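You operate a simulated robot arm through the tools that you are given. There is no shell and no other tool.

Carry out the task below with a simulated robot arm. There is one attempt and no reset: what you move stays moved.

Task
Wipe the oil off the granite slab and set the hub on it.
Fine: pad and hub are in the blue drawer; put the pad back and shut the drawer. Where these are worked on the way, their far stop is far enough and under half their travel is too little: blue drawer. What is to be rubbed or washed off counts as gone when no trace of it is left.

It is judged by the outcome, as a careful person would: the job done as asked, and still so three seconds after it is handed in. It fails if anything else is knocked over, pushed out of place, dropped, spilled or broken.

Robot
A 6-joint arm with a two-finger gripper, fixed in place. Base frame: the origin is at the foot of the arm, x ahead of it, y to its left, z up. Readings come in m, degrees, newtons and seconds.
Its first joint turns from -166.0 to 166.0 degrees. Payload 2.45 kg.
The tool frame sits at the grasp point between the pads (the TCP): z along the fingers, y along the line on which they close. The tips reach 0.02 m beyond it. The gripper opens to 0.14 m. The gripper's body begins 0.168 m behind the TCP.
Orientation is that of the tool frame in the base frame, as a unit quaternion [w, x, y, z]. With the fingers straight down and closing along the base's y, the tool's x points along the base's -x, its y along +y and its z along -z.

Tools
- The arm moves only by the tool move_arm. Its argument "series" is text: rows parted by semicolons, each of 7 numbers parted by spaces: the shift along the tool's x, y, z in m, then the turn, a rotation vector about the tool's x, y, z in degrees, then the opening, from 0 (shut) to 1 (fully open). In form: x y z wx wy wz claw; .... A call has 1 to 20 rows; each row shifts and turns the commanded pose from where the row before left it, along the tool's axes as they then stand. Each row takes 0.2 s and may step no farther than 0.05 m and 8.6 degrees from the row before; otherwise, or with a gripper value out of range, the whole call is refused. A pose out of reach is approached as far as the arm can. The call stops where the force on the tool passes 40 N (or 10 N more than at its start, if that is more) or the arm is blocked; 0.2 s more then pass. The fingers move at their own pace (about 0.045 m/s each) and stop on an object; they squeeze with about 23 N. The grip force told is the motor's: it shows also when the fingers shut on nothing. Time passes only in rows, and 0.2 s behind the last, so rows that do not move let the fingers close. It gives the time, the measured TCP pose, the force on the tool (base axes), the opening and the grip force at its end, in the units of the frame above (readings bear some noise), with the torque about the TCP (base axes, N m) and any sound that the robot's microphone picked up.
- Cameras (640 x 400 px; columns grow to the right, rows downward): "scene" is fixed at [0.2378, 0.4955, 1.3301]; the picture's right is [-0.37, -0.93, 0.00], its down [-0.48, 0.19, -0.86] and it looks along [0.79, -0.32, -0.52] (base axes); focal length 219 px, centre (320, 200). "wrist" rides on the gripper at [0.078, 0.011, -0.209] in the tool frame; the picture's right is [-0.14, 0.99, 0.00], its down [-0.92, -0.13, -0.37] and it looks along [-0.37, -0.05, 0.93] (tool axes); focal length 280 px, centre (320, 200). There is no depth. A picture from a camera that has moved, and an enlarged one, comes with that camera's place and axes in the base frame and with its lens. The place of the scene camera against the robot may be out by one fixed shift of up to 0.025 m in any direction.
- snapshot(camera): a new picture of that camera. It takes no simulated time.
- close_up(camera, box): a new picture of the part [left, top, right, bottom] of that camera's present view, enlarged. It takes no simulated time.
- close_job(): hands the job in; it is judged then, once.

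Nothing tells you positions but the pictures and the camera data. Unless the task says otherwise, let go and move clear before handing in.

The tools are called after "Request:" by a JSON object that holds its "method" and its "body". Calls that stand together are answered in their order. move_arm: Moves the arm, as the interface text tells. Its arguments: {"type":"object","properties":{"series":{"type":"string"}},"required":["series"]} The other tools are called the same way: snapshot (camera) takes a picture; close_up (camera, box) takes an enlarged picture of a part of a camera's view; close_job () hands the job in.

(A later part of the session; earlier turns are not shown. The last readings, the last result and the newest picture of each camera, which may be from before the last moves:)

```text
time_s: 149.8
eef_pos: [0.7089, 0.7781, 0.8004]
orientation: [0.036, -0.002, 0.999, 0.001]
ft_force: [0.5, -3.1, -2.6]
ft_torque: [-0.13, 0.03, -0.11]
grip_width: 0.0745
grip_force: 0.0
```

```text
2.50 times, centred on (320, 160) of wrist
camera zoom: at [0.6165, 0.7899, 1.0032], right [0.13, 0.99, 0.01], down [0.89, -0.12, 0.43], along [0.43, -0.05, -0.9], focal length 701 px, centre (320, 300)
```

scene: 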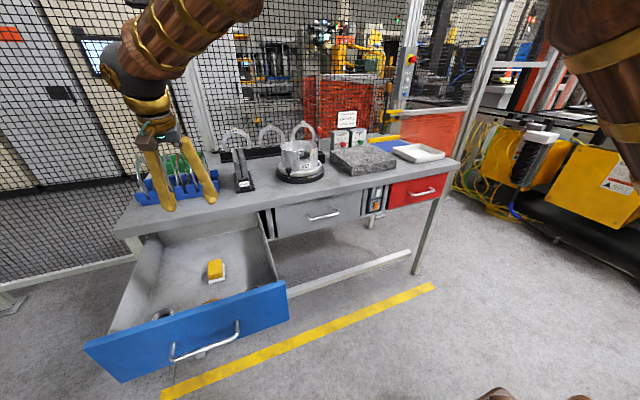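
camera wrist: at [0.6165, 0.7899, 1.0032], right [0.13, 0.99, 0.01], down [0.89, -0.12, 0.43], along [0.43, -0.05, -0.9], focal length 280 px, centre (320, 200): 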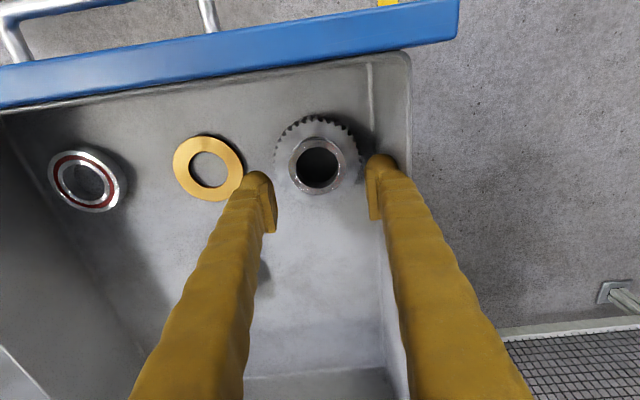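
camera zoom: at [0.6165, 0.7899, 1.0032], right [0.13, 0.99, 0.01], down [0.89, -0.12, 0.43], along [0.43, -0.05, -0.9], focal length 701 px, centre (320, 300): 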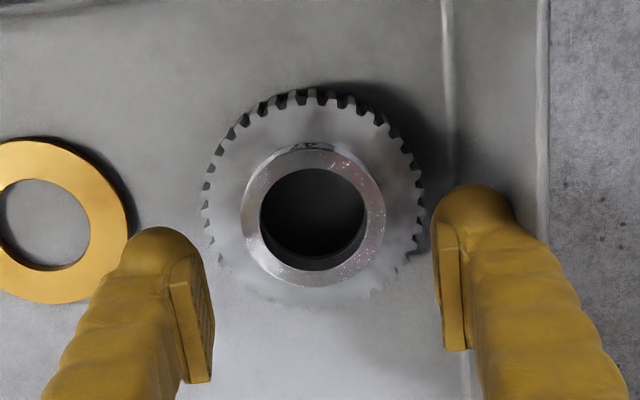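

The left finger lightly touches the drawer's side wall (grip 74.5 mm instead of 77). I'll narrow the opening to 66 mm and shift 3 mm to −y before going lower.

Request:
{"method": "move_arm", "body": {"series": "0 -0.003 0 0 0 0 0.47; 0 0 0 0 0 0 0.47; 0 0 0 0 0 0 0.47"}}

Request:
{"method": "move_arm", "body": {"series": "0.001 0 0.012 0 0 0 0.47; 0.001 0 0.012 0 0 0 0.47; 0 0 0 0 0 0 0.47"}}

Request:
{"method": "close_up", "body": {"camera": "wrist", "box": [230, 80, 410, 240]}}

Request:
{"method": "close_up", "body": {"camera": "scene", "box": [80, 220, 280, 380]}}

```text
time_s: 150.6
eef_pos: [0.7091, 0.7757, 0.8006]
orientation: [0.036, -0.003, 0.999, 0.0]
ft_force: [-1.0, -0.1, -0.1]
ft_torque: [0.02, -0.01, -0.01]
grip_width: 0.0658
grip_force: 0.1
```

```text
time_s: 151.4
eef_pos: [0.7095, 0.7747, 0.7772]
orientation: [0.036, -0.002, 0.999, 0.0]
ft_force: [-0.1, -0.6, 0.2]
ft_torque: [-0.02, -0.02, -0.01]
grip_width: 0.0658
grip_force: 0.0
```

```text
2.50 times, centred on (320, 160) of wrist
camera zoom: at [0.6167, 0.7867, 0.9802], right [0.13, 0.99, 0.01], down [0.89, -0.12, 0.43], along [0.43, -0.05, -0.9], focal length 701 px, centre (320, 300)
```

zoom: 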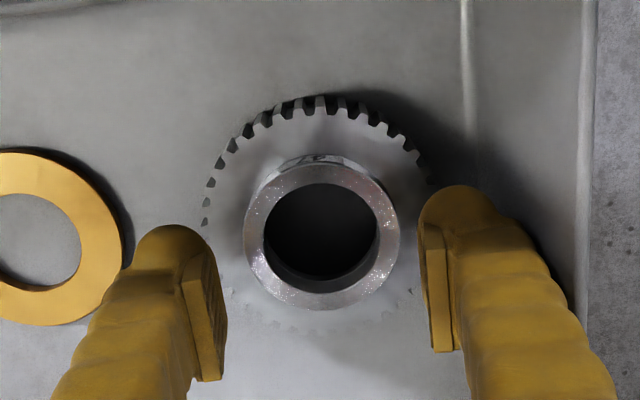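

```text
2.50 times, centred on (180, 300) of scene
camera zoom: at [0.2378, 0.4955, 1.3301], right [-0.37, -0.93, 0.0], down [-0.48, 0.19, -0.86], along [0.79, -0.32, -0.52], focal length 547 px, centre (670, -50)
```

zoom: 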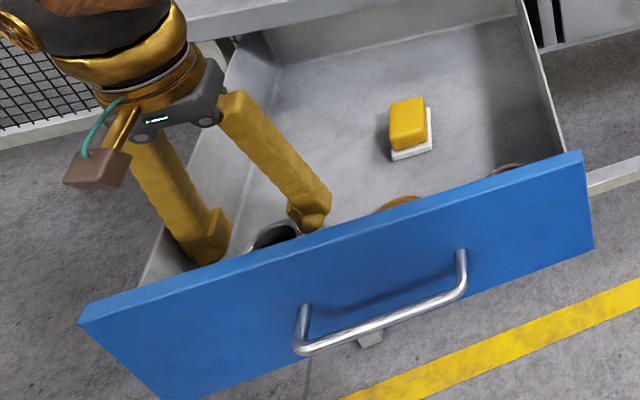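

Well centred now. Lowering further toward the boss.

Request:
{"method": "move_arm", "body": {"series": "0.0012 0 0.01 0 0 0 0.47; 0.0012 0 0.01 0 0 0 0.47; 0.0006 0 0.005 0 0 0 0.47; 0 0 0 0 0 0 0.47"}}

Request:
{"method": "close_up", "body": {"camera": "wrist", "box": [230, 80, 410, 240]}}

Request:
{"method": "close_up", "body": {"camera": "scene", "box": [120, 270, 220, 340]}}

```text
time_s: 152.4
eef_pos: [0.7074, 0.7749, 0.7516]
orientation: [0.036, -0.003, 0.999, 0.0]
ft_force: [-0.4, 0.1, -0.1]
ft_torque: [0.04, 0.02, 0.01]
grip_width: 0.066
grip_force: 0.0
```

```text
2.50 times, centred on (320, 160) of wrist
camera zoom: at [0.6151, 0.7867, 0.9553], right [0.13, 0.99, 0.01], down [0.89, -0.12, 0.43], along [0.43, -0.05, -0.9], focal length 701 px, centre (320, 300)
```

zoom: 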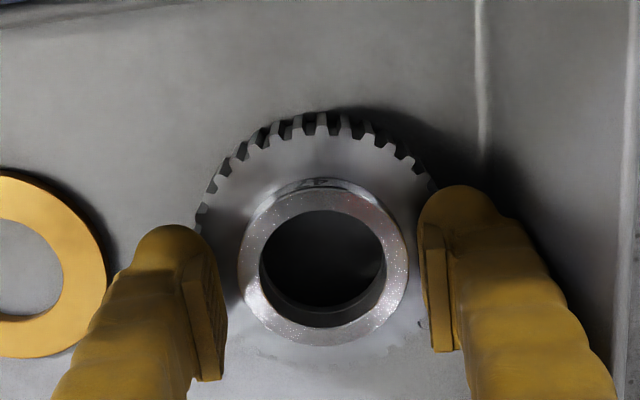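

```text
5.71 times, centred on (170, 305) of scene
camera zoom: at [0.2378, 0.4955, 1.3301], right [-0.37, -0.93, 0.0], down [-0.48, 0.19, -0.86], along [0.79, -0.32, -0.52], focal length 1251 px, centre (1177, -400)
```

zoom: 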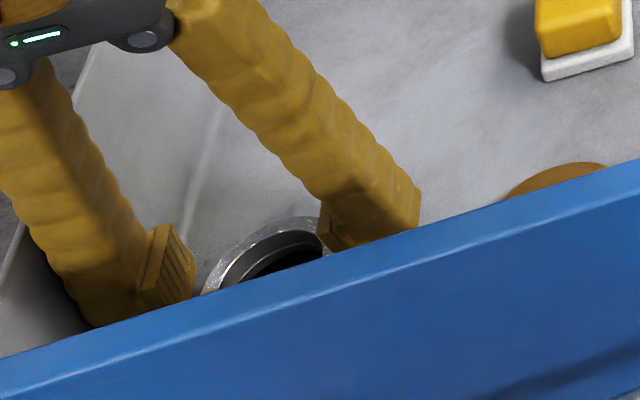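

The boss top is at z≈0.735, and the TCP is on its axis. Lowering the tips around the boss in small steps, watching for flange contact.

Request:
{"method": "move_arm", "body": {"series": "0.0003 0 0.004 0 0 0 0.47; 0.0003 0 0.004 0 0 0 0.47; 0 0 0 0 0 0 0.47"}}

Request:
{"method": "move_arm", "body": {"series": "0.0002 0 0.003 0 0 0 0.47; 0 0 0 0 0 0 0.47"}}

Request:
{"method": "move_arm", "body": {"series": "0.0002 0 0.002 0 0 0 0.47; 0 0 0 0 0 0 0.47"}}

Request:
{"method": "close_up", "body": {"camera": "wrist", "box": [230, 80, 410, 240]}}

```text
time_s: 153.2
eef_pos: [0.7089, 0.7748, 0.7469]
orientation: [0.036, -0.003, 0.999, 0.002]
ft_force: [0.4, -2.7, 10.5]
ft_torque: [-0.2, 0.08, 0.06]
grip_width: 0.0663
grip_force: 0.3
stopped in row 3: the force on the tool passed its limit at 41 N (the readings are from after the stop); the commanded pose is now the measured one
```

```text
time_s: 153.7
eef_pos: [0.7111, 0.7765, 0.7486]
orientation: [0.039, -0.002, 0.999, 0.002]
ft_force: [1.5, -5.4, 16.4]
ft_torque: [-0.48, 0.08, 0.01]
grip_width: 0.0575
grip_force: 8.4
stopped in row 2: the force on the tool passed its limit at 42 N (the readings are from after the stop); the commanded pose is now the measured one
```

```text
time_s: 154.4
eef_pos: [0.71, 0.7781, 0.7474]
orientation: [0.038, -0.003, 0.999, 0.003]
ft_force: [0.6, 2.1, 7.3]
ft_torque: [-0.25, 0.08, 0.01]
grip_width: 0.0642
grip_force: 0.0
stopped in row 2: the force on the tool passed its limit at 42 N (the readings are from after the stop); the commanded pose is now the measured one
```

```text
2.50 times, centred on (320, 160) of wrist
camera zoom: at [0.6162, 0.7884, 0.9504], right [0.13, 0.99, 0.02], down [0.89, -0.13, 0.44], along [0.44, -0.04, -0.9], focal length 701 px, centre (320, 300)
```

zoom: 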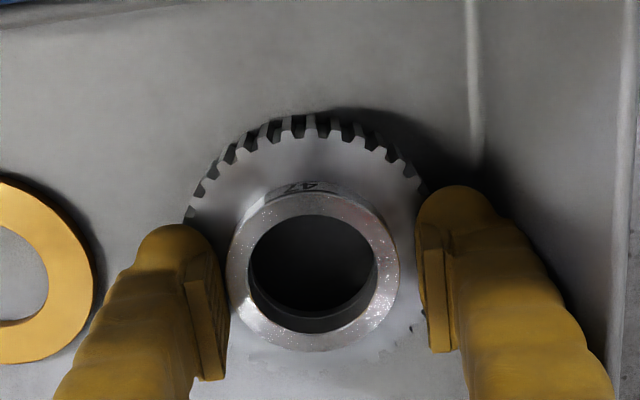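

The tips rest on the flange: the boss is only about 1 cm tall, too little for a sound grip. Better to grip the 94 mm toothed flange, closing along x (clear of the side wall). I'll rise and roll the gripper −90°.

Request:
{"method": "move_arm", "body": {"series": "-0.0007 0 -0.01 0 0 0 0.47; -0.0014 0 -0.02 0 0 0 0.47; -0.002 0 -0.03 0 0 0 0.47; -0.002 0 -0.03 0 0 0 0.5; -0.002 0 -0.03 0 0 0 0.6; 0 0 0 0 4.2 0 0.7; 0 0 0 0 0 -8.5 0.8; 0 0 0 0 0 -8.5 0.8; 0 0 0 0 0 -8.5 0.8; 0 0 0 0 0 -8.5 0.8; 0 0 0 0 0 -8.5 0.8; 0 0 0 0 0 -8.5 0.8; 0 0 0 0 0 -8.5 0.8; 0 0 0 0 0 -8.5 0.8; 0 0 0 0 0 -8.5 0.8; 0 0 0 0 0 -8.5 0.8; 0 0 0 0 0 -5 0.8; 0 0 0 0 0 0 0.8"}}

Request:
{"method": "snapshot", "body": {"camera": "wrist"}}

Request:
{"method": "snapshot", "body": {"camera": "scene"}}

```text
time_s: 158.2
eef_pos: [0.7087, 0.777, 0.8686]
orientation: [-0.004, 0.709, -0.705, -0.001]
ft_force: [0.2, -0.2, -0.4]
ft_torque: [0.02, -0.02, -0.02]
grip_width: 0.1121
grip_force: 0.0
```

```text
taken
camera wrist: at [0.6981, 0.6988, 1.0761], right [-0.99, 0.13, 0.0], down [0.12, 0.92, 0.38], along [0.05, 0.37, -0.93], focal length 280 px, centre (320, 200)
```

wrist: 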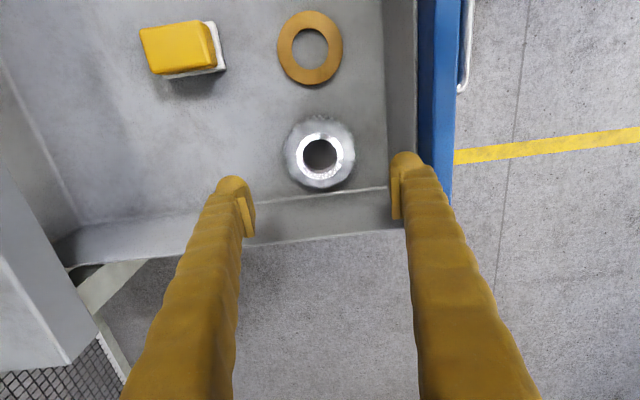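

```text
taken
```

scene: 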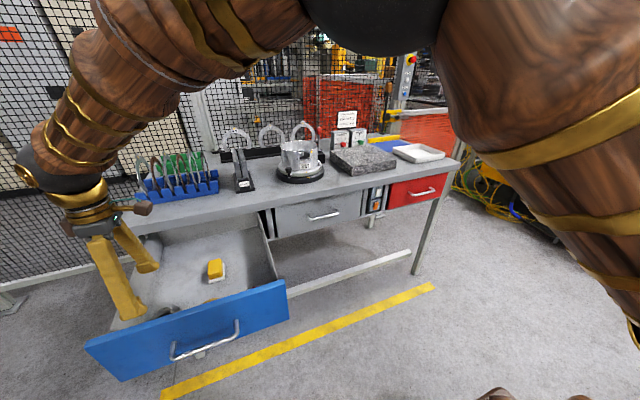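

Clear view: hub centre (0.710, 0.773), flange about 92 mm across, panel inside face at x≈0.62. Lowering with 112 mm opening to just above the flange.

Request:
{"method": "move_arm", "body": {"series": "0.001 -0.0003 0.025 0 0 0 0.82; 0.001 -0.0003 0.025 0 0 0 0.82; 0.001 -0.0003 0.025 0 0 0 0.82; 0.0005 0 0.02 0 0 0 0.82; 0 0 0 0 0 0 0.82"}}

Request:
{"method": "snapshot", "body": {"camera": "wrist"}}

Request:
{"method": "close_up", "body": {"camera": "scene", "box": [80, 220, 280, 380]}}

```text
time_s: 159.4
eef_pos: [0.7096, 0.7752, 0.7724]
orientation: [-0.004, 0.709, -0.705, 0.0]
ft_force: [0.3, 0.7, -0.1]
ft_torque: [-0.01, 0.02, 0.0]
grip_width: 0.1147
grip_force: 0.1
```

```text
taken
camera wrist: at [0.6998, 0.6963, 0.9811], right [-0.99, 0.13, 0.0], down [0.12, 0.92, 0.37], along [0.05, 0.37, -0.93], focal length 280 px, centre (320, 200)
```

wrist: 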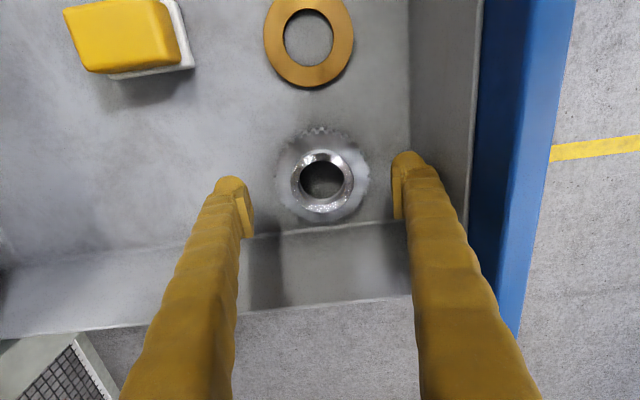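

```text
2.50 times, centred on (180, 300) of scene
camera zoom: at [0.2378, 0.4955, 1.3301], right [-0.37, -0.93, 0.0], down [-0.48, 0.19, -0.86], along [0.79, -0.32, -0.52], focal length 547 px, centre (670, -50)
```

zoom: 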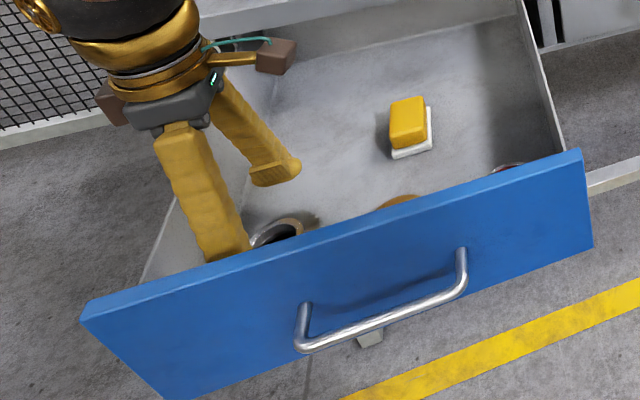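

Aligned (hub at y≈0.775). Lowering to tips just above the drawer floor.

Request:
{"method": "move_arm", "body": {"series": "0 0 0.015 0 0 0 0.82; 0 0 0.012 0 0 0 0.82; 0 0 0.008 0 0 0 0.82; 0 0 0.005 0 0 0 0.82; 0 0 0 0 0 0 0.82"}}

Request:
{"method": "close_up", "body": {"camera": "wrist", "box": [200, 100, 440, 280]}}

```text
time_s: 160.6
eef_pos: [0.7105, 0.7746, 0.7324]
orientation: [-0.004, 0.709, -0.705, -0.001]
ft_force: [0.5, 0.5, 0.0]
ft_torque: [0.01, -0.02, 0.03]
grip_width: 0.1149
grip_force: 0.2
```

```text
2.22 times, centred on (320, 190) of wrist
camera zoom: at [0.6995, 0.6963, 0.941], right [-0.99, 0.13, 0.0], down [0.12, 0.92, 0.38], along [0.05, 0.37, -0.93], focal length 623 px, centre (320, 222)
```

zoom: 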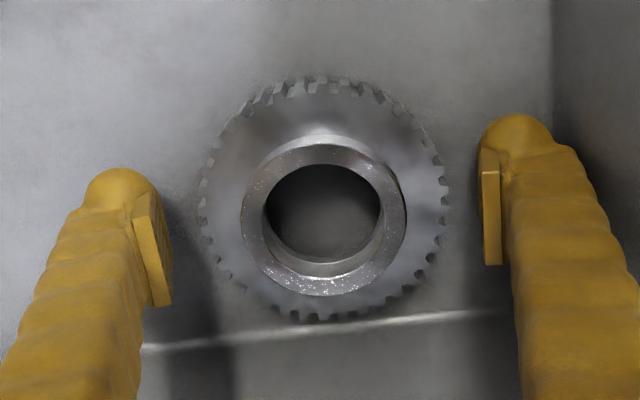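

Centred well. Last 4 mm down and close.

Request:
{"method": "move_arm", "body": {"series": "0 0 0.004 0 0 0 0.82; 0 0 0 0 0 0 0.7; 0 0 0 0 0 0 0.5; 0 0 0 0 0 0 0.4; 0 0 0 0 0 0 0.2; 0 0 0 0 0 0 0; 0 0 0 0 0 0 0"}}

Request:
{"method": "close_up", "body": {"camera": "wrist", "box": [200, 100, 440, 280]}}

```text
time_s: 162.2
eef_pos: [0.7099, 0.774, 0.7281]
orientation: [-0.004, 0.709, -0.706, 0.0]
ft_force: [0.7, 2.4, 0.1]
ft_torque: [0.03, -0.08, -0.04]
grip_width: 0.0914
grip_force: 22.8
```

```text
2.22 times, centred on (320, 190) of wrist
camera zoom: at [0.6994, 0.6961, 0.9372], right [-0.99, 0.13, 0.0], down [0.12, 0.92, 0.38], along [0.05, 0.37, -0.93], focal length 623 px, centre (320, 222)
```

zoom: 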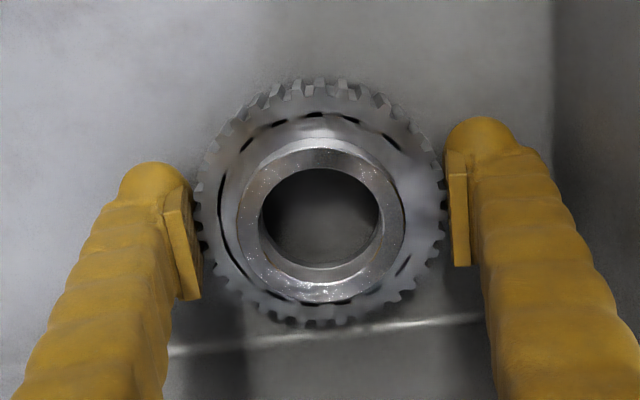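

Gripped at 91 mm. Lifting gently.

Request:
{"method": "move_arm", "body": {"series": "0 0 -0.005 0 0 0 0; 0 0 -0.01 0 0 0 0; 0 0 -0.015 0 0 0 0; 0 0 -0.02 0 0 0 0; 0 0 0 0 0 0 0"}}

Request:
{"method": "close_up", "body": {"camera": "wrist", "box": [200, 100, 440, 280]}}

Request:
{"method": "close_up", "body": {"camera": "scene", "box": [80, 220, 280, 380]}}

```text
time_s: 163.4
eef_pos: [0.7093, 0.7734, 0.7774]
orientation: [-0.004, 0.709, -0.705, -0.001]
ft_force: [0.2, -1.1, -5.9]
ft_torque: [-0.01, 0.0, -0.02]
grip_width: 0.0916
grip_force: 23.2
```

```text
2.22 times, centred on (320, 190) of wrist
camera zoom: at [0.6988, 0.6954, 0.9869], right [-0.99, 0.13, 0.0], down [0.12, 0.92, 0.38], along [0.05, 0.37, -0.93], focal length 623 px, centre (320, 222)
```

zoom: 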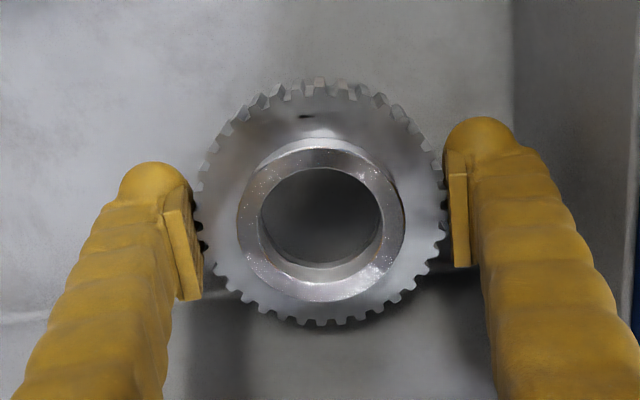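

```text
2.50 times, centred on (180, 300) of scene
camera zoom: at [0.2378, 0.4955, 1.3301], right [-0.37, -0.93, 0.0], down [-0.48, 0.19, -0.86], along [0.79, -0.32, -0.52], focal length 547 px, centre (670, -50)
```

zoom: 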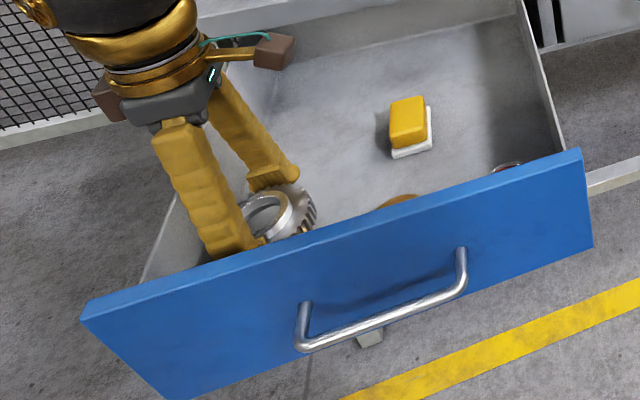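

The hub is held level (about 6 N). Raising clear and carrying it along the front of the bench.

Request:
{"method": "move_arm", "body": {"series": "0 0 -0.025 0 0 0 0; 0 0 -0.03 0 0 0 0; 0 0 -0.03 0 0 0 0; 0 0 -0.03 0 0 0 0; 0 0 -0.03 0 0 0 0; 0 0 -0.03 0 0 0 0; 0 0 -0.03 0 0 0 0; 0 0 -0.03 0 0 0 0; 0 0 -0.03 0 0 0 0; 0 0 -0.03 0 0 0 0; 0 0 -0.03 0 0 0 0; 0 0 -0.015 0 0 0 0; 0 0 0 0 0 0 0"}}

Request:
{"method": "move_arm", "body": {"series": "0.02 0 0 0 0 0 0; 0.035 0 0 0 0 0 0; 0.035 0 0 0 0 0 0; 0.035 0 0 0 0 0 0; 0.035 0 0 0 0 0 0; 0.035 0 0 0 0 0 0; 0.035 0 0 0 0 0 0; 0.035 0 0 0 0 0 0; 0.035 0 0 0 0 0 0; 0.035 0 0 0 0 0 0; 0.035 0 0 0 0 0 0; 0.035 0 0 0 0 0 0; 0.035 0 0 0 0 0 0; 0 0 0 0 0 0 0"}}

Request:
{"method": "snapshot", "body": {"camera": "wrist"}}

Request:
{"method": "snapshot", "body": {"camera": "scene"}}

```text
time_s: 166.2
eef_pos: [0.7081, 0.7727, 1.1189]
orientation: [-0.003, 0.709, -0.705, -0.001]
ft_force: [-0.3, -0.1, -6.2]
ft_torque: [0.0, 0.01, 0.03]
grip_width: 0.0913
grip_force: 22.9
```

```text
time_s: 169.2
eef_pos: [0.7099, 0.3309, 1.1152]
orientation: [-0.005, 0.709, -0.705, -0.001]
ft_force: [0.2, -0.1, -6.1]
ft_torque: [-0.03, -0.03, 0.02]
grip_width: 0.0918
grip_force: 22.8
```

```text
taken
camera wrist: at [0.6994, 0.2528, 1.3245], right [-0.99, 0.13, 0.0], down [0.12, 0.92, 0.38], along [0.05, 0.37, -0.93], focal length 280 px, centre (320, 200)
```

wrist: 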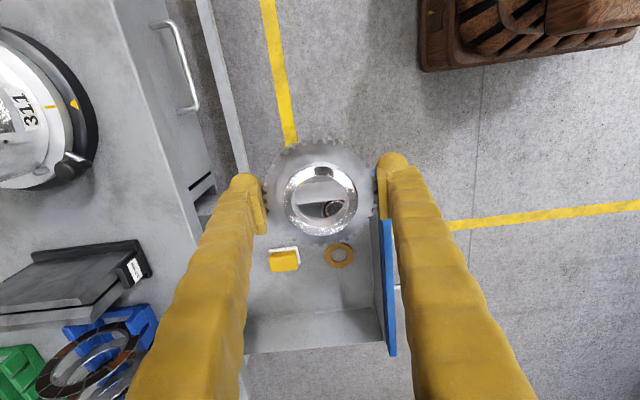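

```text
taken
```

scene: 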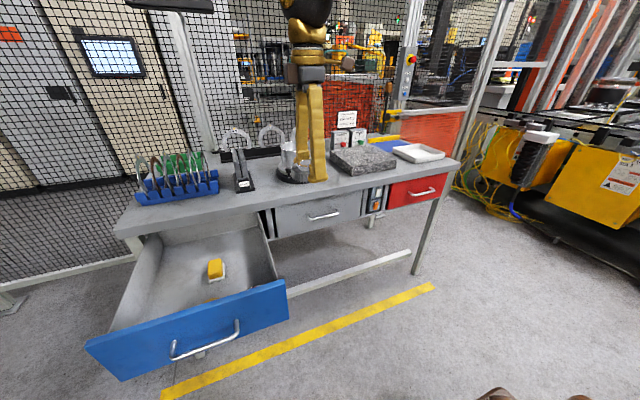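

Request:
{"method": "move_arm", "body": {"series": "0.02 0 0 0 0 0 0; 0.035 0 0 0 0 0 0; 0.035 0 0 0 0 0 0; 0.035 0 0 0 0 0 0; 0.035 0 0 0 0 0 0; 0.035 0 0 0 0 0 0; 0.035 0 0 0 0 0 0; 0.035 0 0 0 0 0 0; 0.035 0 0 0 0 0 0; 0.035 0 0 0 0 0 0; 0.035 0 0 0 0 0 0; 0.035 0 0 0 0 0 0; 0.025 0 0 0 0 0 0; 0 0 0 0 0 0 0"}}

Request:
{"method": "snapshot", "body": {"camera": "scene"}}

```text
time_s: 172.2
eef_pos: [0.7145, -0.0984, 1.1123]
orientation: [-0.005, 0.709, -0.706, -0.001]
ft_force: [-0.3, -0.8, -5.4]
ft_torque: [-0.03, 0.02, -0.02]
grip_width: 0.0913
grip_force: 22.6
```

```text
taken
```

scene: 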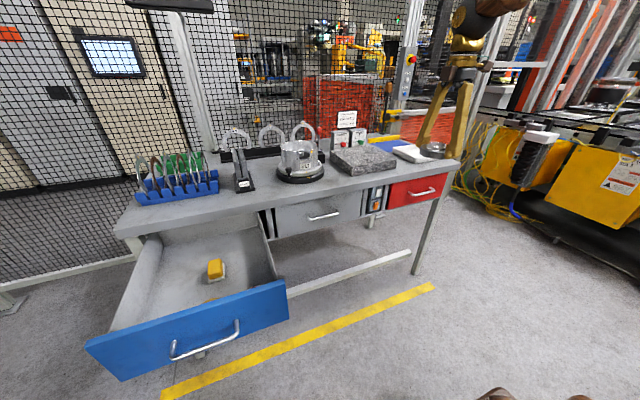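

Now forward over the slab.

Request:
{"method": "move_arm", "body": {"series": "0 -0.02 0 0 0 0 0; 0 -0.035 0 0 0 0 0; 0 -0.035 0 0 0 0 0; 0 -0.035 0 0 0 0 0; 0 -0.035 0 0 0 0 0; 0 -0.035 0 0 0 0 0; 0 -0.035 0 0 0 0 0; 0 -0.035 0 0 0 0 0; 0 -0.035 0 0 0 0 0; 0 -0.035 0 0 0 0 0; 0 -0.035 0 0 0 0 0; 0 -0.03 0 0 0 0 0; 0 0 0 0 0 0 0"}}

Request:
{"method": "snapshot", "body": {"camera": "wrist"}}

Request:
{"method": "close_up", "body": {"camera": "scene", "box": [300, 60, 460, 200]}}

```text
time_s: 175.0
eef_pos: [1.1139, -0.0969, 1.1156]
orientation: [-0.003, 0.709, -0.705, -0.002]
ft_force: [-0.3, 0.0, -5.4]
ft_torque: [-0.01, 0.0, -0.01]
grip_width: 0.0914
grip_force: 23.1
```

```text
taken
camera wrist: at [1.1022, -0.1756, 1.3242], right [-0.99, 0.13, 0.0], down [0.12, 0.92, 0.38], along [0.05, 0.37, -0.93], focal length 280 px, centre (320, 200)
```

wrist: 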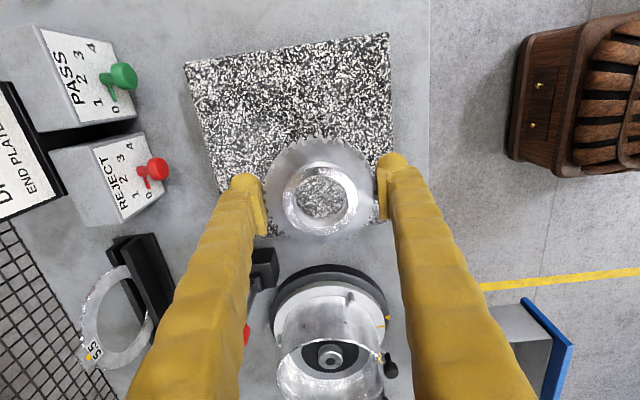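

```text
2.86 times, centred on (380, 130) of scene
camera zoom: at [0.2378, 0.4955, 1.3301], right [-0.37, -0.93, 0.0], down [-0.48, 0.19, -0.86], along [0.79, -0.32, -0.52], focal length 626 px, centre (149, 400)
```

zoom: 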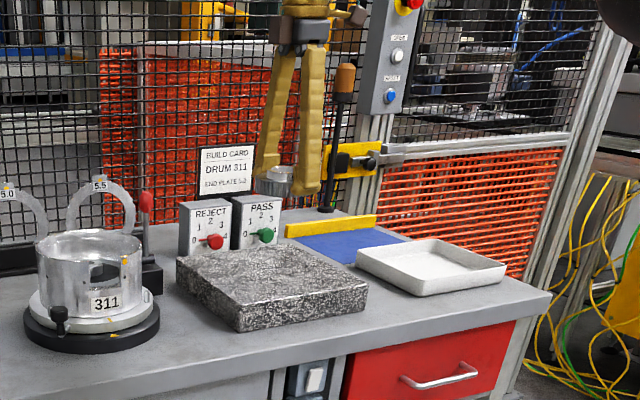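

The hub hangs level over the slab's centre (1.114, −0.097). Lowering to just above contact (expected TCP z≈0.973).

Request:
{"method": "move_arm", "body": {"series": "0 0 0.02 0 0 0 0; 0 0 0.03 0 0 0 0; 0 0 0.03 0 0 0 0; 0 0 0.03 0 0 0 0; 0 0 0.015 0 0 0 0; 0 0 0 0 0 0 0"}}

Request:
{"method": "close_up", "body": {"camera": "scene", "box": [340, 110, 410, 170]}}

```text
time_s: 176.4
eef_pos: [1.1149, -0.0954, 0.9906]
orientation: [-0.004, 0.709, -0.706, 0.0]
ft_force: [0.1, -0.2, -5.5]
ft_torque: [0.01, -0.02, 0.04]
grip_width: 0.0914
grip_force: 23.8
```

```text
6.67 times, centred on (375, 140) of scene
camera zoom: at [0.2378, 0.4955, 1.3301], right [-0.37, -0.93, 0.0], down [-0.48, 0.19, -0.86], along [0.79, -0.32, -0.52], focal length 1460 px, centre (-47, 600)
```

zoom: 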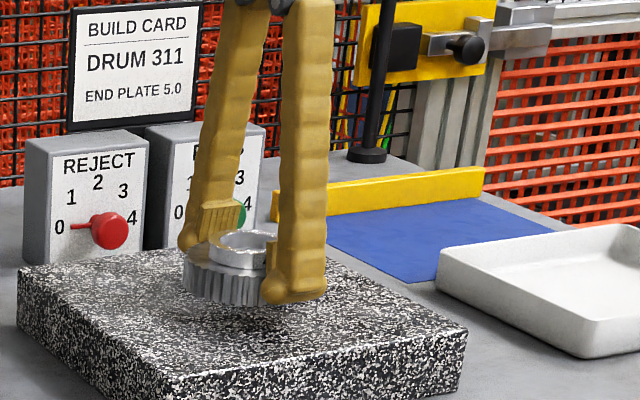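

Request:
{"method": "move_arm", "body": {"series": "0 0 0.004 0 0 0 0; 0 0 0.004 0 0 0 0; 0 0 0.003 0 0 0 0; 0 0 0 0 0 0 0"}}

Request:
{"method": "move_arm", "body": {"series": "0 0 0.002 0 0 0 0; 0 0 0 0 0 0 0"}}

Request:
{"method": "close_up", "body": {"camera": "scene", "box": [340, 110, 410, 170]}}

```text
time_s: 177.4
eef_pos: [1.1153, -0.0948, 0.9778]
orientation: [-0.004, 0.708, -0.706, -0.001]
ft_force: [0.4, 0.2, -5.2]
ft_torque: [-0.02, -0.01, 0.01]
grip_width: 0.0913
grip_force: 23.2
```

```text
time_s: 178.0
eef_pos: [1.1134, -0.0951, 0.9769]
orientation: [-0.004, 0.709, -0.705, -0.001]
ft_force: [-0.1, 0.0, -5.4]
ft_torque: [-0.01, 0.0, 0.05]
grip_width: 0.0915
grip_force: 23.3
```

```text
6.67 times, centred on (375, 140) of scene
camera zoom: at [0.2378, 0.4955, 1.3301], right [-0.37, -0.93, 0.0], down [-0.48, 0.19, -0.86], along [0.79, -0.32, -0.52], focal length 1460 px, centre (-47, 600)
```

zoom: 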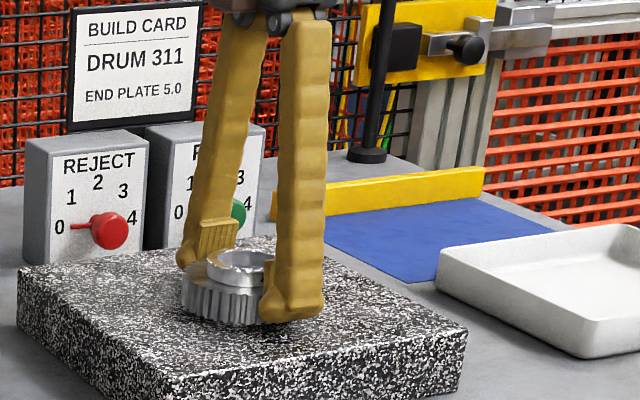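

Nearly down. Feeling for contact 1.5 mm at a time.

Request:
{"method": "move_arm", "body": {"series": "0 0 0.0015 0 0 0 0; 0 0 0 0 0 0 0"}}

Request:
{"method": "move_arm", "body": {"series": "0 0 0.0015 0 0 0 0; 0 0 0 0 0 0 0"}}

```text
time_s: 178.6
eef_pos: [1.1141, -0.0954, 0.9752]
orientation: [-0.004, 0.709, -0.705, 0.0]
ft_force: [-0.1, -0.3, -6.3]
ft_torque: [-0.02, 0.0, 0.0]
grip_width: 0.091
grip_force: 23.2
```

```text
time_s: 179.2
eef_pos: [1.1132, -0.0958, 0.9738]
orientation: [-0.003, 0.709, -0.705, -0.001]
ft_force: [-0.2, -0.2, -5.6]
ft_torque: [-0.02, -0.02, 0.03]
grip_width: 0.0913
grip_force: 23.2
```

Request:
{"method": "move_arm", "body": {"series": "0 0 0.0015 0 0 0 0; 0 0 0 0 0 0 0"}}

Request:
{"method": "move_arm", "body": {"series": "0 0 0.001 0 0 0 0; 0 0 0 0 0 0 0"}}

```text
time_s: 179.8
eef_pos: [1.114, -0.0946, 0.9724]
orientation: [-0.005, 0.709, -0.705, -0.001]
ft_force: [-3.0, -0.5, 3.6]
ft_torque: [-0.02, -0.38, -0.04]
grip_width: 0.0914
grip_force: 23.4
```

```text
time_s: 180.4
eef_pos: [1.1133, -0.0946, 0.9739]
orientation: [-0.005, 0.709, -0.705, 0.0]
ft_force: [-5.6, 0.5, 22.1]
ft_torque: [0.07, 0.15, -0.01]
grip_width: 0.0911
grip_force: 23.3
```

The hub sits on the slab. Easing the load and releasing.

Request:
{"method": "move_arm", "body": {"series": "0 0 -0.0012 0 0 0 0; 0 0 0 0 0 0 0.7; 0 0 0 0 0 0 0.78; 0 0 0 0 0 0 0.82; 0 0 0 0 0 0 0.82; 0 0 0 0 0 0 0.82"}}

Request:
{"method": "close_up", "body": {"camera": "scene", "box": [340, 110, 410, 170]}}

Request:
{"method": "snapshot", "body": {"camera": "wrist"}}

```text
time_s: 181.8
eef_pos: [1.1143, -0.0954, 0.9729]
orientation: [-0.004, 0.709, -0.706, -0.001]
ft_force: [-0.2, 0.4, 0.8]
ft_torque: [0.02, -0.01, -0.01]
grip_width: 0.1149
grip_force: 0.1
```

```text
6.67 times, centred on (375, 140) of scene
camera zoom: at [0.2378, 0.4955, 1.3301], right [-0.37, -0.93, 0.0], down [-0.48, 0.19, -0.86], along [0.79, -0.32, -0.52], focal length 1460 px, centre (-47, 600)
```

zoom: 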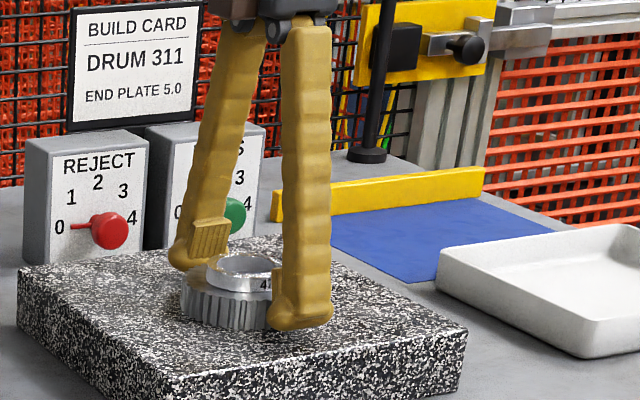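

```text
taken
camera wrist: at [1.1032, -0.1736, 1.1809], right [-0.99, 0.13, 0.0], down [0.12, 0.92, 0.38], along [0.05, 0.37, -0.93], focal length 280 px, centre (320, 200)
```

wrist: 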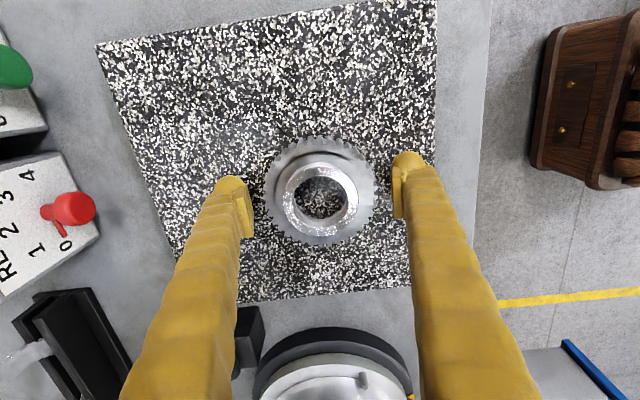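

The hub stands flat on the clean slab and the fingers are clear. Rising straight up, then retreating.

Request:
{"method": "move_arm", "body": {"series": "0 0 -0.01 0 0 0 0.82; 0 0 -0.02 0 0 0 0.82; 0 0 -0.03 0 0 0 0.82; 0 0 -0.03 0 0 0 0.82; 0 0 -0.03 0 0 0 0.82; 0 0 -0.03 0 0 0 0.6; 0 0.02 0 0 0 0 0.3; 0 0.035 0 0 0 0 0.3; 0 0.035 0 0 0 0 0.3; 0 0.035 0 0 0 0 0.3; 0 0.035 0 0 0 0 0.3; 0 0.035 0 0 0 0 0.3; 0 0.035 0 0 0 0 0.3; 0 0.035 0 0 0 0 0.3; 0 0.035 0 0 0 0 0.3; 0 0.035 0 0 0 0 0.3; 0 0.035 0 0 0 0 0.3; 0 0.035 0 0 0 0 0.3; 0 0 0 0 0 0 0.3"}}

Request:
{"method": "close_up", "body": {"camera": "scene", "box": [300, 80, 460, 200]}}

Request:
{"method": "snapshot", "body": {"camera": "scene"}}

```text
time_s: 185.8
eef_pos: [0.7072, -0.0983, 1.1201]
orientation: [-0.005, 0.708, -0.706, -0.001]
ft_force: [-0.1, 0.1, 0.4]
ft_torque: [0.03, 0.01, 0.01]
grip_width: 0.0423
grip_force: 0.1
```

```text
3.33 times, centred on (380, 140) of scene
camera zoom: at [0.2378, 0.4955, 1.3301], right [-0.37, -0.93, 0.0], down [-0.48, 0.19, -0.86], along [0.79, -0.32, -0.52], focal length 730 px, centre (120, 400)
```

zoom: 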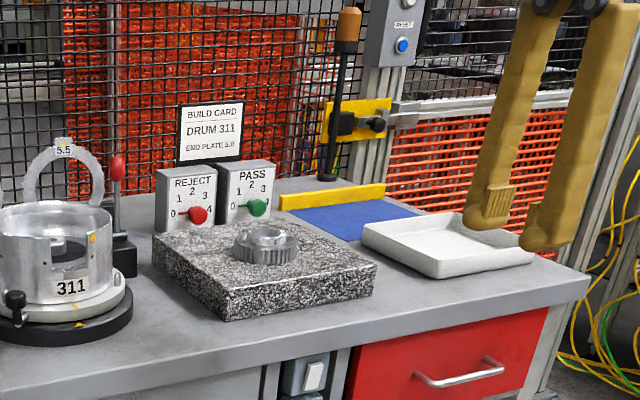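

```text
taken
```

scene: 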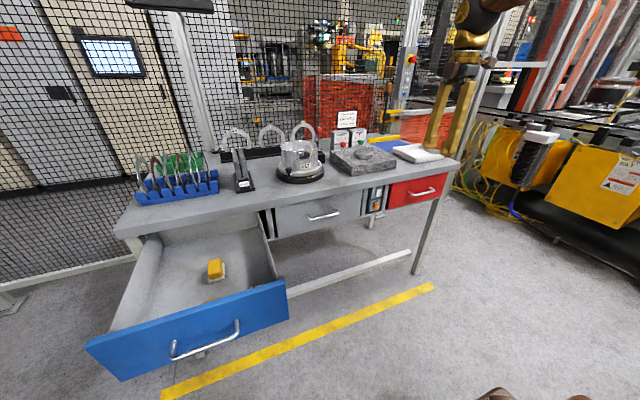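

Hub placed. Now to shut the drawer: moving back left, then tilting the tool to the handle-grip orientation.

Request:
{"method": "move_arm", "body": {"series": "-0.02 0.006 0 0 0 0 0.3; -0.037 0.007 0 0 0 0 0.3; -0.037 0.007 0 0 0 0 0.3; -0.037 0.007 0 0 0 0 0.3; -0.037 0.007 0 0 0 0 0.3; -0.037 0.007 0 0 0 0 0.3; -0.037 0.007 0 0 0 0 0.3; -0.037 0.007 0 0 0 0 0.3; -0.037 0.007 0 0 0 0 0.3; -0.037 0.007 0 0 0 0 0.3; -0.037 0.007 0 0 0 0 0.3; -0.037 0.007 0 0 0 0 0.3; -0.037 0.007 0 0 0 0 0.3; -0.037 0.007 0 0 0 0 0.3; -0.037 0.007 0 0 0 0 0.3; -0.037 0.007 0 0 0 0 0.3; -0.037 0.007 0 0 0 0 0.3; -0.037 0.007 0 0 0 0 0.3; -0.037 0.007 0 0 0 0 0.3; -0.037 0.007 0 0 0 0 0.3"}}

Request:
{"method": "move_arm", "body": {"series": "-0.018 0 0 0 0 0 0.3; 0 0 0 8.3 0 0 0.3; 0 0 0 8.3 0 0 0.3; 0 0 0 8.3 0 0 0.3; 0 0 0 8.3 0 0 0.3; 0 0 0 8.3 0 0 0.3; 0 0 0 8.3 0 0 0.3; 0 0 0 8.3 0 0 0.3; 0 0 0 0 0 0 0.3"}}

Request:
{"method": "snapshot", "body": {"camera": "wrist"}}

Request:
{"method": "snapshot", "body": {"camera": "scene"}}

```text
time_s: 190.0
eef_pos: [0.5648, 0.6247, 1.1255]
orientation: [-0.004, 0.709, -0.705, -0.001]
ft_force: [0.6, 0.1, -0.2]
ft_torque: [0.0, -0.01, 0.01]
grip_width: 0.0423
grip_force: 0.2
```

```text
time_s: 192.0
eef_pos: [0.5652, 0.6424, 1.1247]
orientation: [-0.348, 0.617, -0.617, 0.342]
ft_force: [-0.7, 0.6, -0.1]
ft_torque: [0.01, -0.03, -0.01]
grip_width: 0.0421
grip_force: 0.0
```

```text
taken
camera wrist: at [0.382, 0.5637, 1.2246], right [-0.52, 0.14, -0.84], down [-0.25, 0.92, 0.31], along [0.82, 0.37, -0.44], focal length 280 px, centre (320, 200)
```

wrist: 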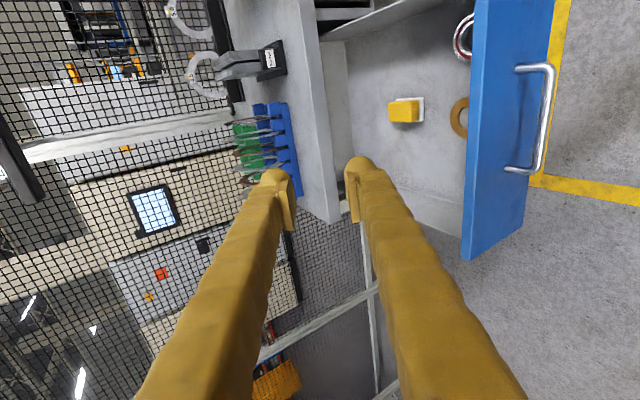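

```text
taken
```

scene: 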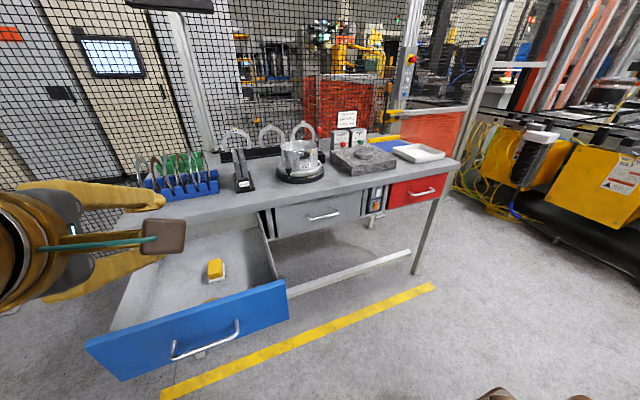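

Drawer handle visible, pad inside. Going back and down to stand in front of the handle.

Request:
{"method": "move_arm", "body": {"series": "0 0.018 -0.03 0 0 0 0.33; 0 0.018 -0.03 0 0 0 0.33; 0 0.018 -0.03 0 0 0 0.33; 0 0.0306 0.0186 0 0 0 0.33; 0 0.0306 0.0186 0 0 0 0.33; 0 0.0306 0.0186 0 0 0 0.33; 0 0.0306 0.0186 0 0 0 0.33; 0 0.0306 0.0186 0 0 0 0.33; 0 0.0306 0.0186 0 0 0 0.33; 0 0.0306 0.0186 0 0 0 0.33; 0 0.0306 0.0186 0 0 0 0.33; 0 0 0 0 0 0 0.33"}}

Request:
{"method": "snapshot", "body": {"camera": "wrist"}}

```text
time_s: 194.6
eef_pos: [0.4591, 0.6435, 0.8389]
orientation: [-0.348, 0.617, -0.617, 0.342]
ft_force: [0.3, 0.0, 0.0]
ft_torque: [-0.03, 0.05, 0.0]
grip_width: 0.0464
grip_force: 0.1
```

```text
taken
camera wrist: at [0.2757, 0.5646, 0.9396], right [-0.52, 0.14, -0.84], down [-0.25, 0.92, 0.31], along [0.82, 0.37, -0.44], focal length 280 px, centre (320, 200)
```

wrist: 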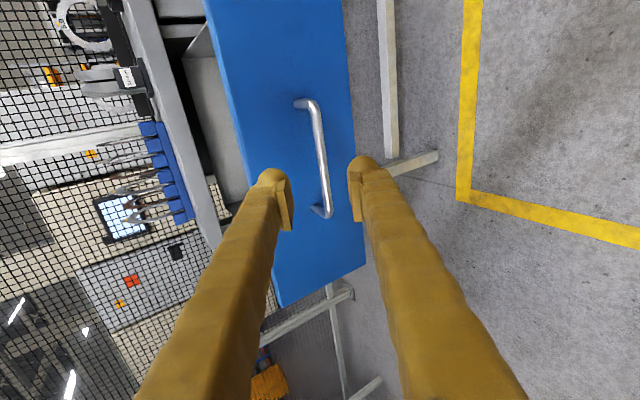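

The handle is in the same relative spot as when I first gripped it. Advancing.

Request:
{"method": "move_arm", "body": {"series": "0 0 0.02 0 0 0 0.33; 0 0 0.02 0 0 0 0.33; 0 0 0.02 0 0 0 0.33; 0 0 0.015 0 0 0 0.33; 0 0 0 0 0 0 0.33"}}

Request:
{"method": "close_up", "body": {"camera": "wrist", "box": [240, 80, 400, 280]}}

```text
time_s: 195.8
eef_pos: [0.5216, 0.6445, 0.8001]
orientation: [-0.348, 0.617, -0.617, 0.343]
ft_force: [0.3, -0.3, -1.1]
ft_torque: [0.01, -0.02, -0.01]
grip_width: 0.0461
grip_force: 0.0
```

```text
2.00 times, centred on (320, 180) of wrist
camera zoom: at [0.3394, 0.5654, 0.9006], right [-0.52, 0.14, -0.84], down [-0.25, 0.92, 0.31], along [0.82, 0.37, -0.44], focal length 561 px, centre (320, 240)
```

zoom: 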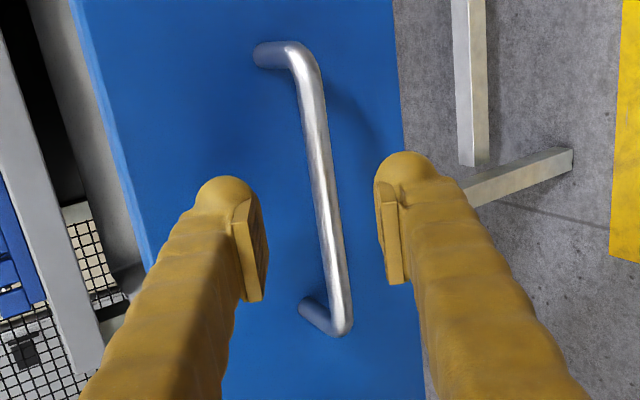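

Request:
{"method": "move_arm", "body": {"series": "0 0.001 0.012 0 0 0 0.32; 0 0 0.012 0 0 0 0.32; 0 0 0.006 0 0 0 0.32; 0 0 0 0 0 0 0.32"}}

Request:
{"method": "close_up", "body": {"camera": "wrist", "box": [240, 80, 400, 280]}}

```text
time_s: 196.8
eef_pos: [0.5469, 0.6442, 0.7841]
orientation: [-0.348, 0.618, -0.617, 0.342]
ft_force: [0.1, -0.2, 0.2]
ft_torque: [-0.01, 0.01, 0.02]
grip_width: 0.0447
grip_force: 0.1
```

```text
2.00 times, centred on (320, 180) of wrist
camera zoom: at [0.3647, 0.5659, 0.8839], right [-0.52, 0.14, -0.84], down [-0.25, 0.92, 0.31], along [0.82, 0.37, -0.44], focal length 561 px, centre (320, 240)
```

zoom: 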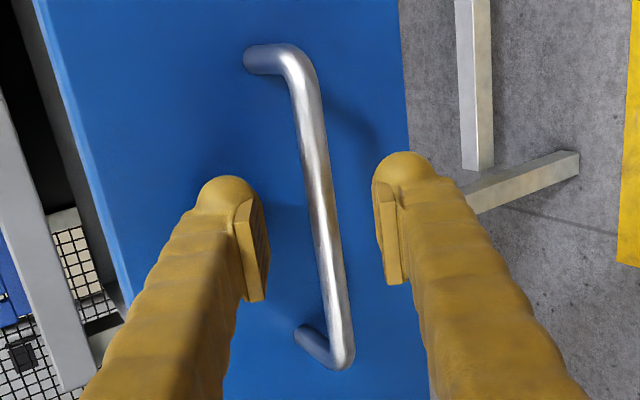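

Request:
{"method": "move_arm", "body": {"series": "0 0 0.005 0 0 0 0.32; 0 0 0 0 0 0 0.1; 0 0 0 0 0 0 0; 0 0 0 0 0 0 0; 0 0 0 0 0 0 0"}}

Request:
{"method": "close_up", "body": {"camera": "wrist", "box": [240, 80, 400, 280]}}

```text
time_s: 198.0
eef_pos: [0.55, 0.6449, 0.7812]
orientation: [-0.347, 0.618, -0.617, 0.342]
ft_force: [0.0, 3.0, -15.5]
ft_torque: [-0.67, 0.15, 0.51]
grip_width: 0.0111
grip_force: 37.8
```

```text
2.00 times, centred on (320, 180) of wrist
camera zoom: at [0.3687, 0.5659, 0.8806], right [-0.52, 0.14, -0.84], down [-0.25, 0.92, 0.31], along [0.82, 0.37, -0.44], focal length 561 px, centre (320, 240)
```

zoom: 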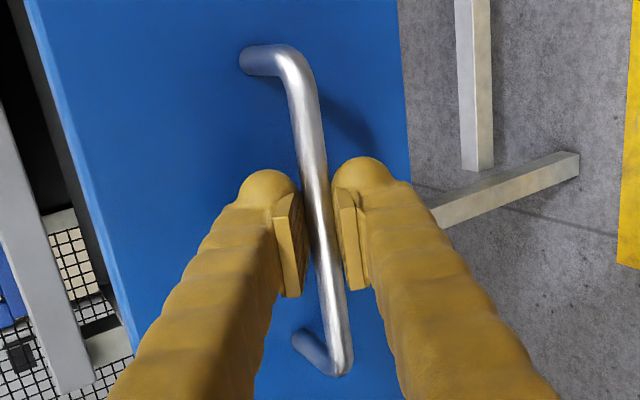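

Handle gripped. Pushing straight in (+x).

Request:
{"method": "move_arm", "body": {"series": "0 0.0017 0.001 0 0 0 0; 0 -0.0026 0.0043 0 0 0 0; 0 -0.0052 0.0085 0 0 0 0; 0 -0.0105 0.0171 0 0 0 0; 0 -0.0105 0.0171 0 0 0 0; 0 -0.0105 0.0171 0 0 0 0; 0 -0.0105 0.0171 0 0 0 0"}}

Request:
{"method": "snapshot", "body": {"camera": "wrist"}}

```text
time_s: 199.6
eef_pos: [0.6476, 0.6447, 0.7795]
orientation: [-0.349, 0.618, -0.616, 0.342]
ft_force: [1.8, 10.3, 29.4]
ft_torque: [-0.71, -0.29, 0.44]
grip_width: 0.0107
grip_force: 37.9
```

```text
taken
camera wrist: at [0.4644, 0.5656, 0.8799], right [-0.52, 0.14, -0.84], down [-0.25, 0.92, 0.31], along [0.82, 0.37, -0.44], focal length 280 px, centre (320, 200)
```

wrist: 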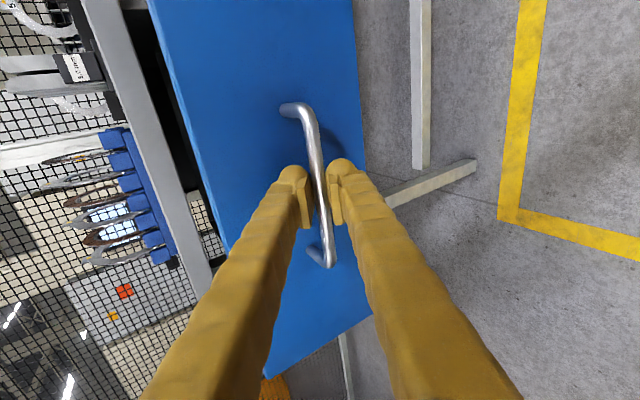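

Sliding in. Relieving a bit of vertical load and continuing.

Request:
{"method": "move_arm", "body": {"series": "-0.0003 -0.0013 -0.0008 0 0 0 0; 0 -0.0105 0.0171 0 0 0 0; 0 -0.0105 0.0171 0 0 0 0; 0 -0.0105 0.0171 0 0 0 0; 0 -0.0105 0.0171 0 0 0 0; 0 -0.0105 0.0171 0 0 0 0; 0 -0.0105 0.0171 0 0 0 0"}}

Request:
{"method": "snapshot", "body": {"camera": "wrist"}}

```text
time_s: 201.2
eef_pos: [0.768, 0.6457, 0.7802]
orientation: [-0.347, 0.618, -0.617, 0.342]
ft_force: [0.9, -15.1, 4.7]
ft_torque: [-0.82, -0.05, 0.3]
grip_width: 0.0109
grip_force: 37.7
```

```text
taken
camera wrist: at [0.5844, 0.5661, 0.8804], right [-0.52, 0.14, -0.84], down [-0.25, 0.92, 0.31], along [0.82, 0.37, -0.44], focal length 280 px, centre (320, 200)
```

wrist: 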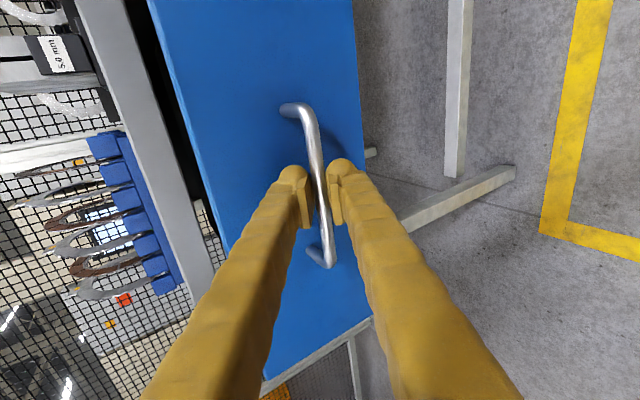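

Request:
{"method": "move_arm", "body": {"series": "0.0004 -0.0105 0.0171 0 0 0 0; 0 -0.0105 0.0171 0 0 0 0; 0 -0.0105 0.0171 0 0 0 0; 0 -0.0105 0.0171 0 0 0 0; 0 -0.0105 0.0171 0 0 0 0; 0 -0.0105 0.0171 0 0 0 0; 0 -0.0052 0.0085 0 0 0 0"}}

Request:
{"method": "move_arm", "body": {"series": "0 -0.0052 0.0085 0 0 0 0; 0 -0.0052 0.0085 0 0 0 0; 0 -0.0026 0.0043 0 0 0 0; 0 -0.0026 0.0043 0 0 0 0; 0 -0.0026 0.0043 0 0 0 0"}}

Request:
{"method": "snapshot", "body": {"camera": "wrist"}}

Request:
{"method": "snapshot", "body": {"camera": "scene"}}

```text
time_s: 202.8
eef_pos: [0.8977, 0.6459, 0.7803]
orientation: [-0.348, 0.617, -0.617, 0.342]
ft_force: [2.2, -23.3, 1.6]
ft_torque: [-0.88, -0.02, 0.18]
grip_width: 0.0108
grip_force: 38.2
```

```text
time_s: 204.0
eef_pos: [0.9307, 0.6488, 0.7768]
orientation: [-0.347, 0.619, -0.616, 0.341]
ft_force: [-9.7, 12.4, -22.6]
ft_torque: [-0.4, 0.17, 0.5]
grip_width: 0.008
grip_force: 36.0
```

```text
taken
camera wrist: at [0.7488, 0.5695, 0.8774], right [-0.52, 0.14, -0.84], down [-0.25, 0.92, 0.31], along [0.81, 0.38, -0.45], focal length 280 px, centre (320, 200)
```

wrist: 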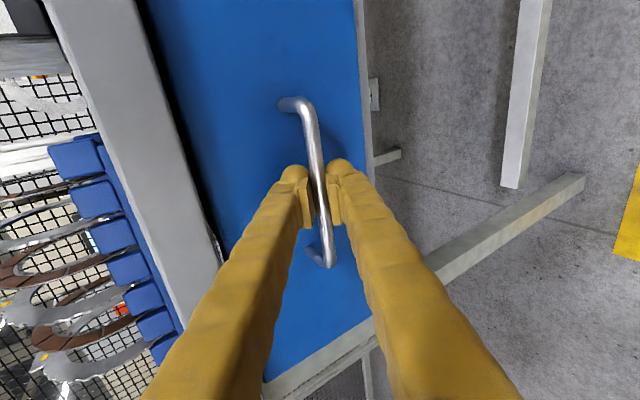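

```text
taken
```

scene: 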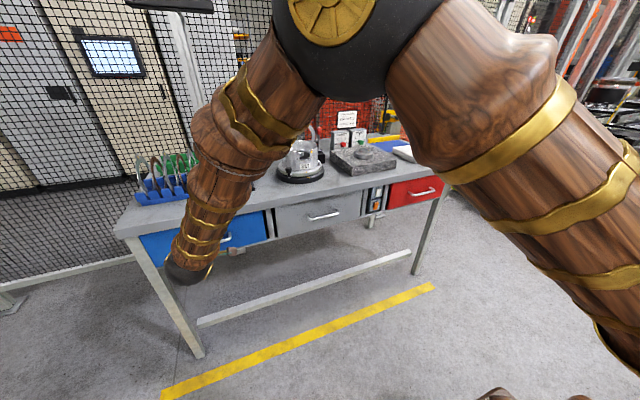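

Almost shut, with resistance rising. One more small push to seat it against its stop.

Request:
{"method": "move_arm", "body": {"series": "0 -0.0026 0.0043 0 0 0 0; 0 0 0 0 0 0 0"}}

Request:
{"method": "close_up", "body": {"camera": "wrist", "box": [60, 0, 420, 380]}}

```text
time_s: 204.3
eef_pos: [0.93, 0.6485, 0.7756]
orientation: [-0.348, 0.621, -0.615, 0.34]
ft_force: [1.4, 0.9, -1.9]
ft_torque: [-0.42, -0.04, 0.28]
grip_width: 0.0078
grip_force: 35.9
stopped in row 1: the force on the tool passed its limit at 47 N (the readings are from after the stop); the commanded pose is now the measured one
```

```text
1.05 times, centred on (240, 190) of wrist (not enlarged: the box is as wide or as high as the picture)
camera zoom: at [0.7492, 0.5694, 0.8774], right [-0.52, 0.14, -0.84], down [-0.25, 0.92, 0.31], along [0.81, 0.38, -0.45], focal length 295 px, centre (404, 210)
```

zoom: 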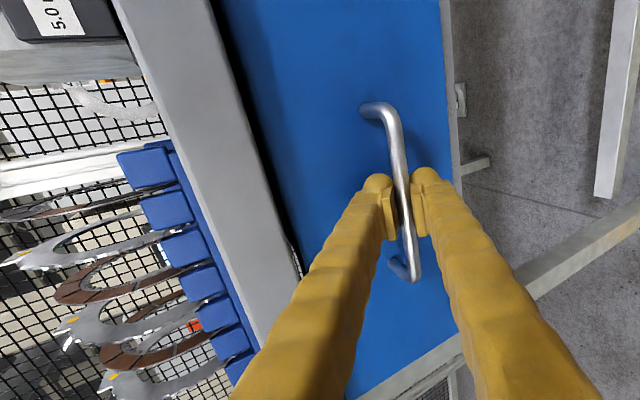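

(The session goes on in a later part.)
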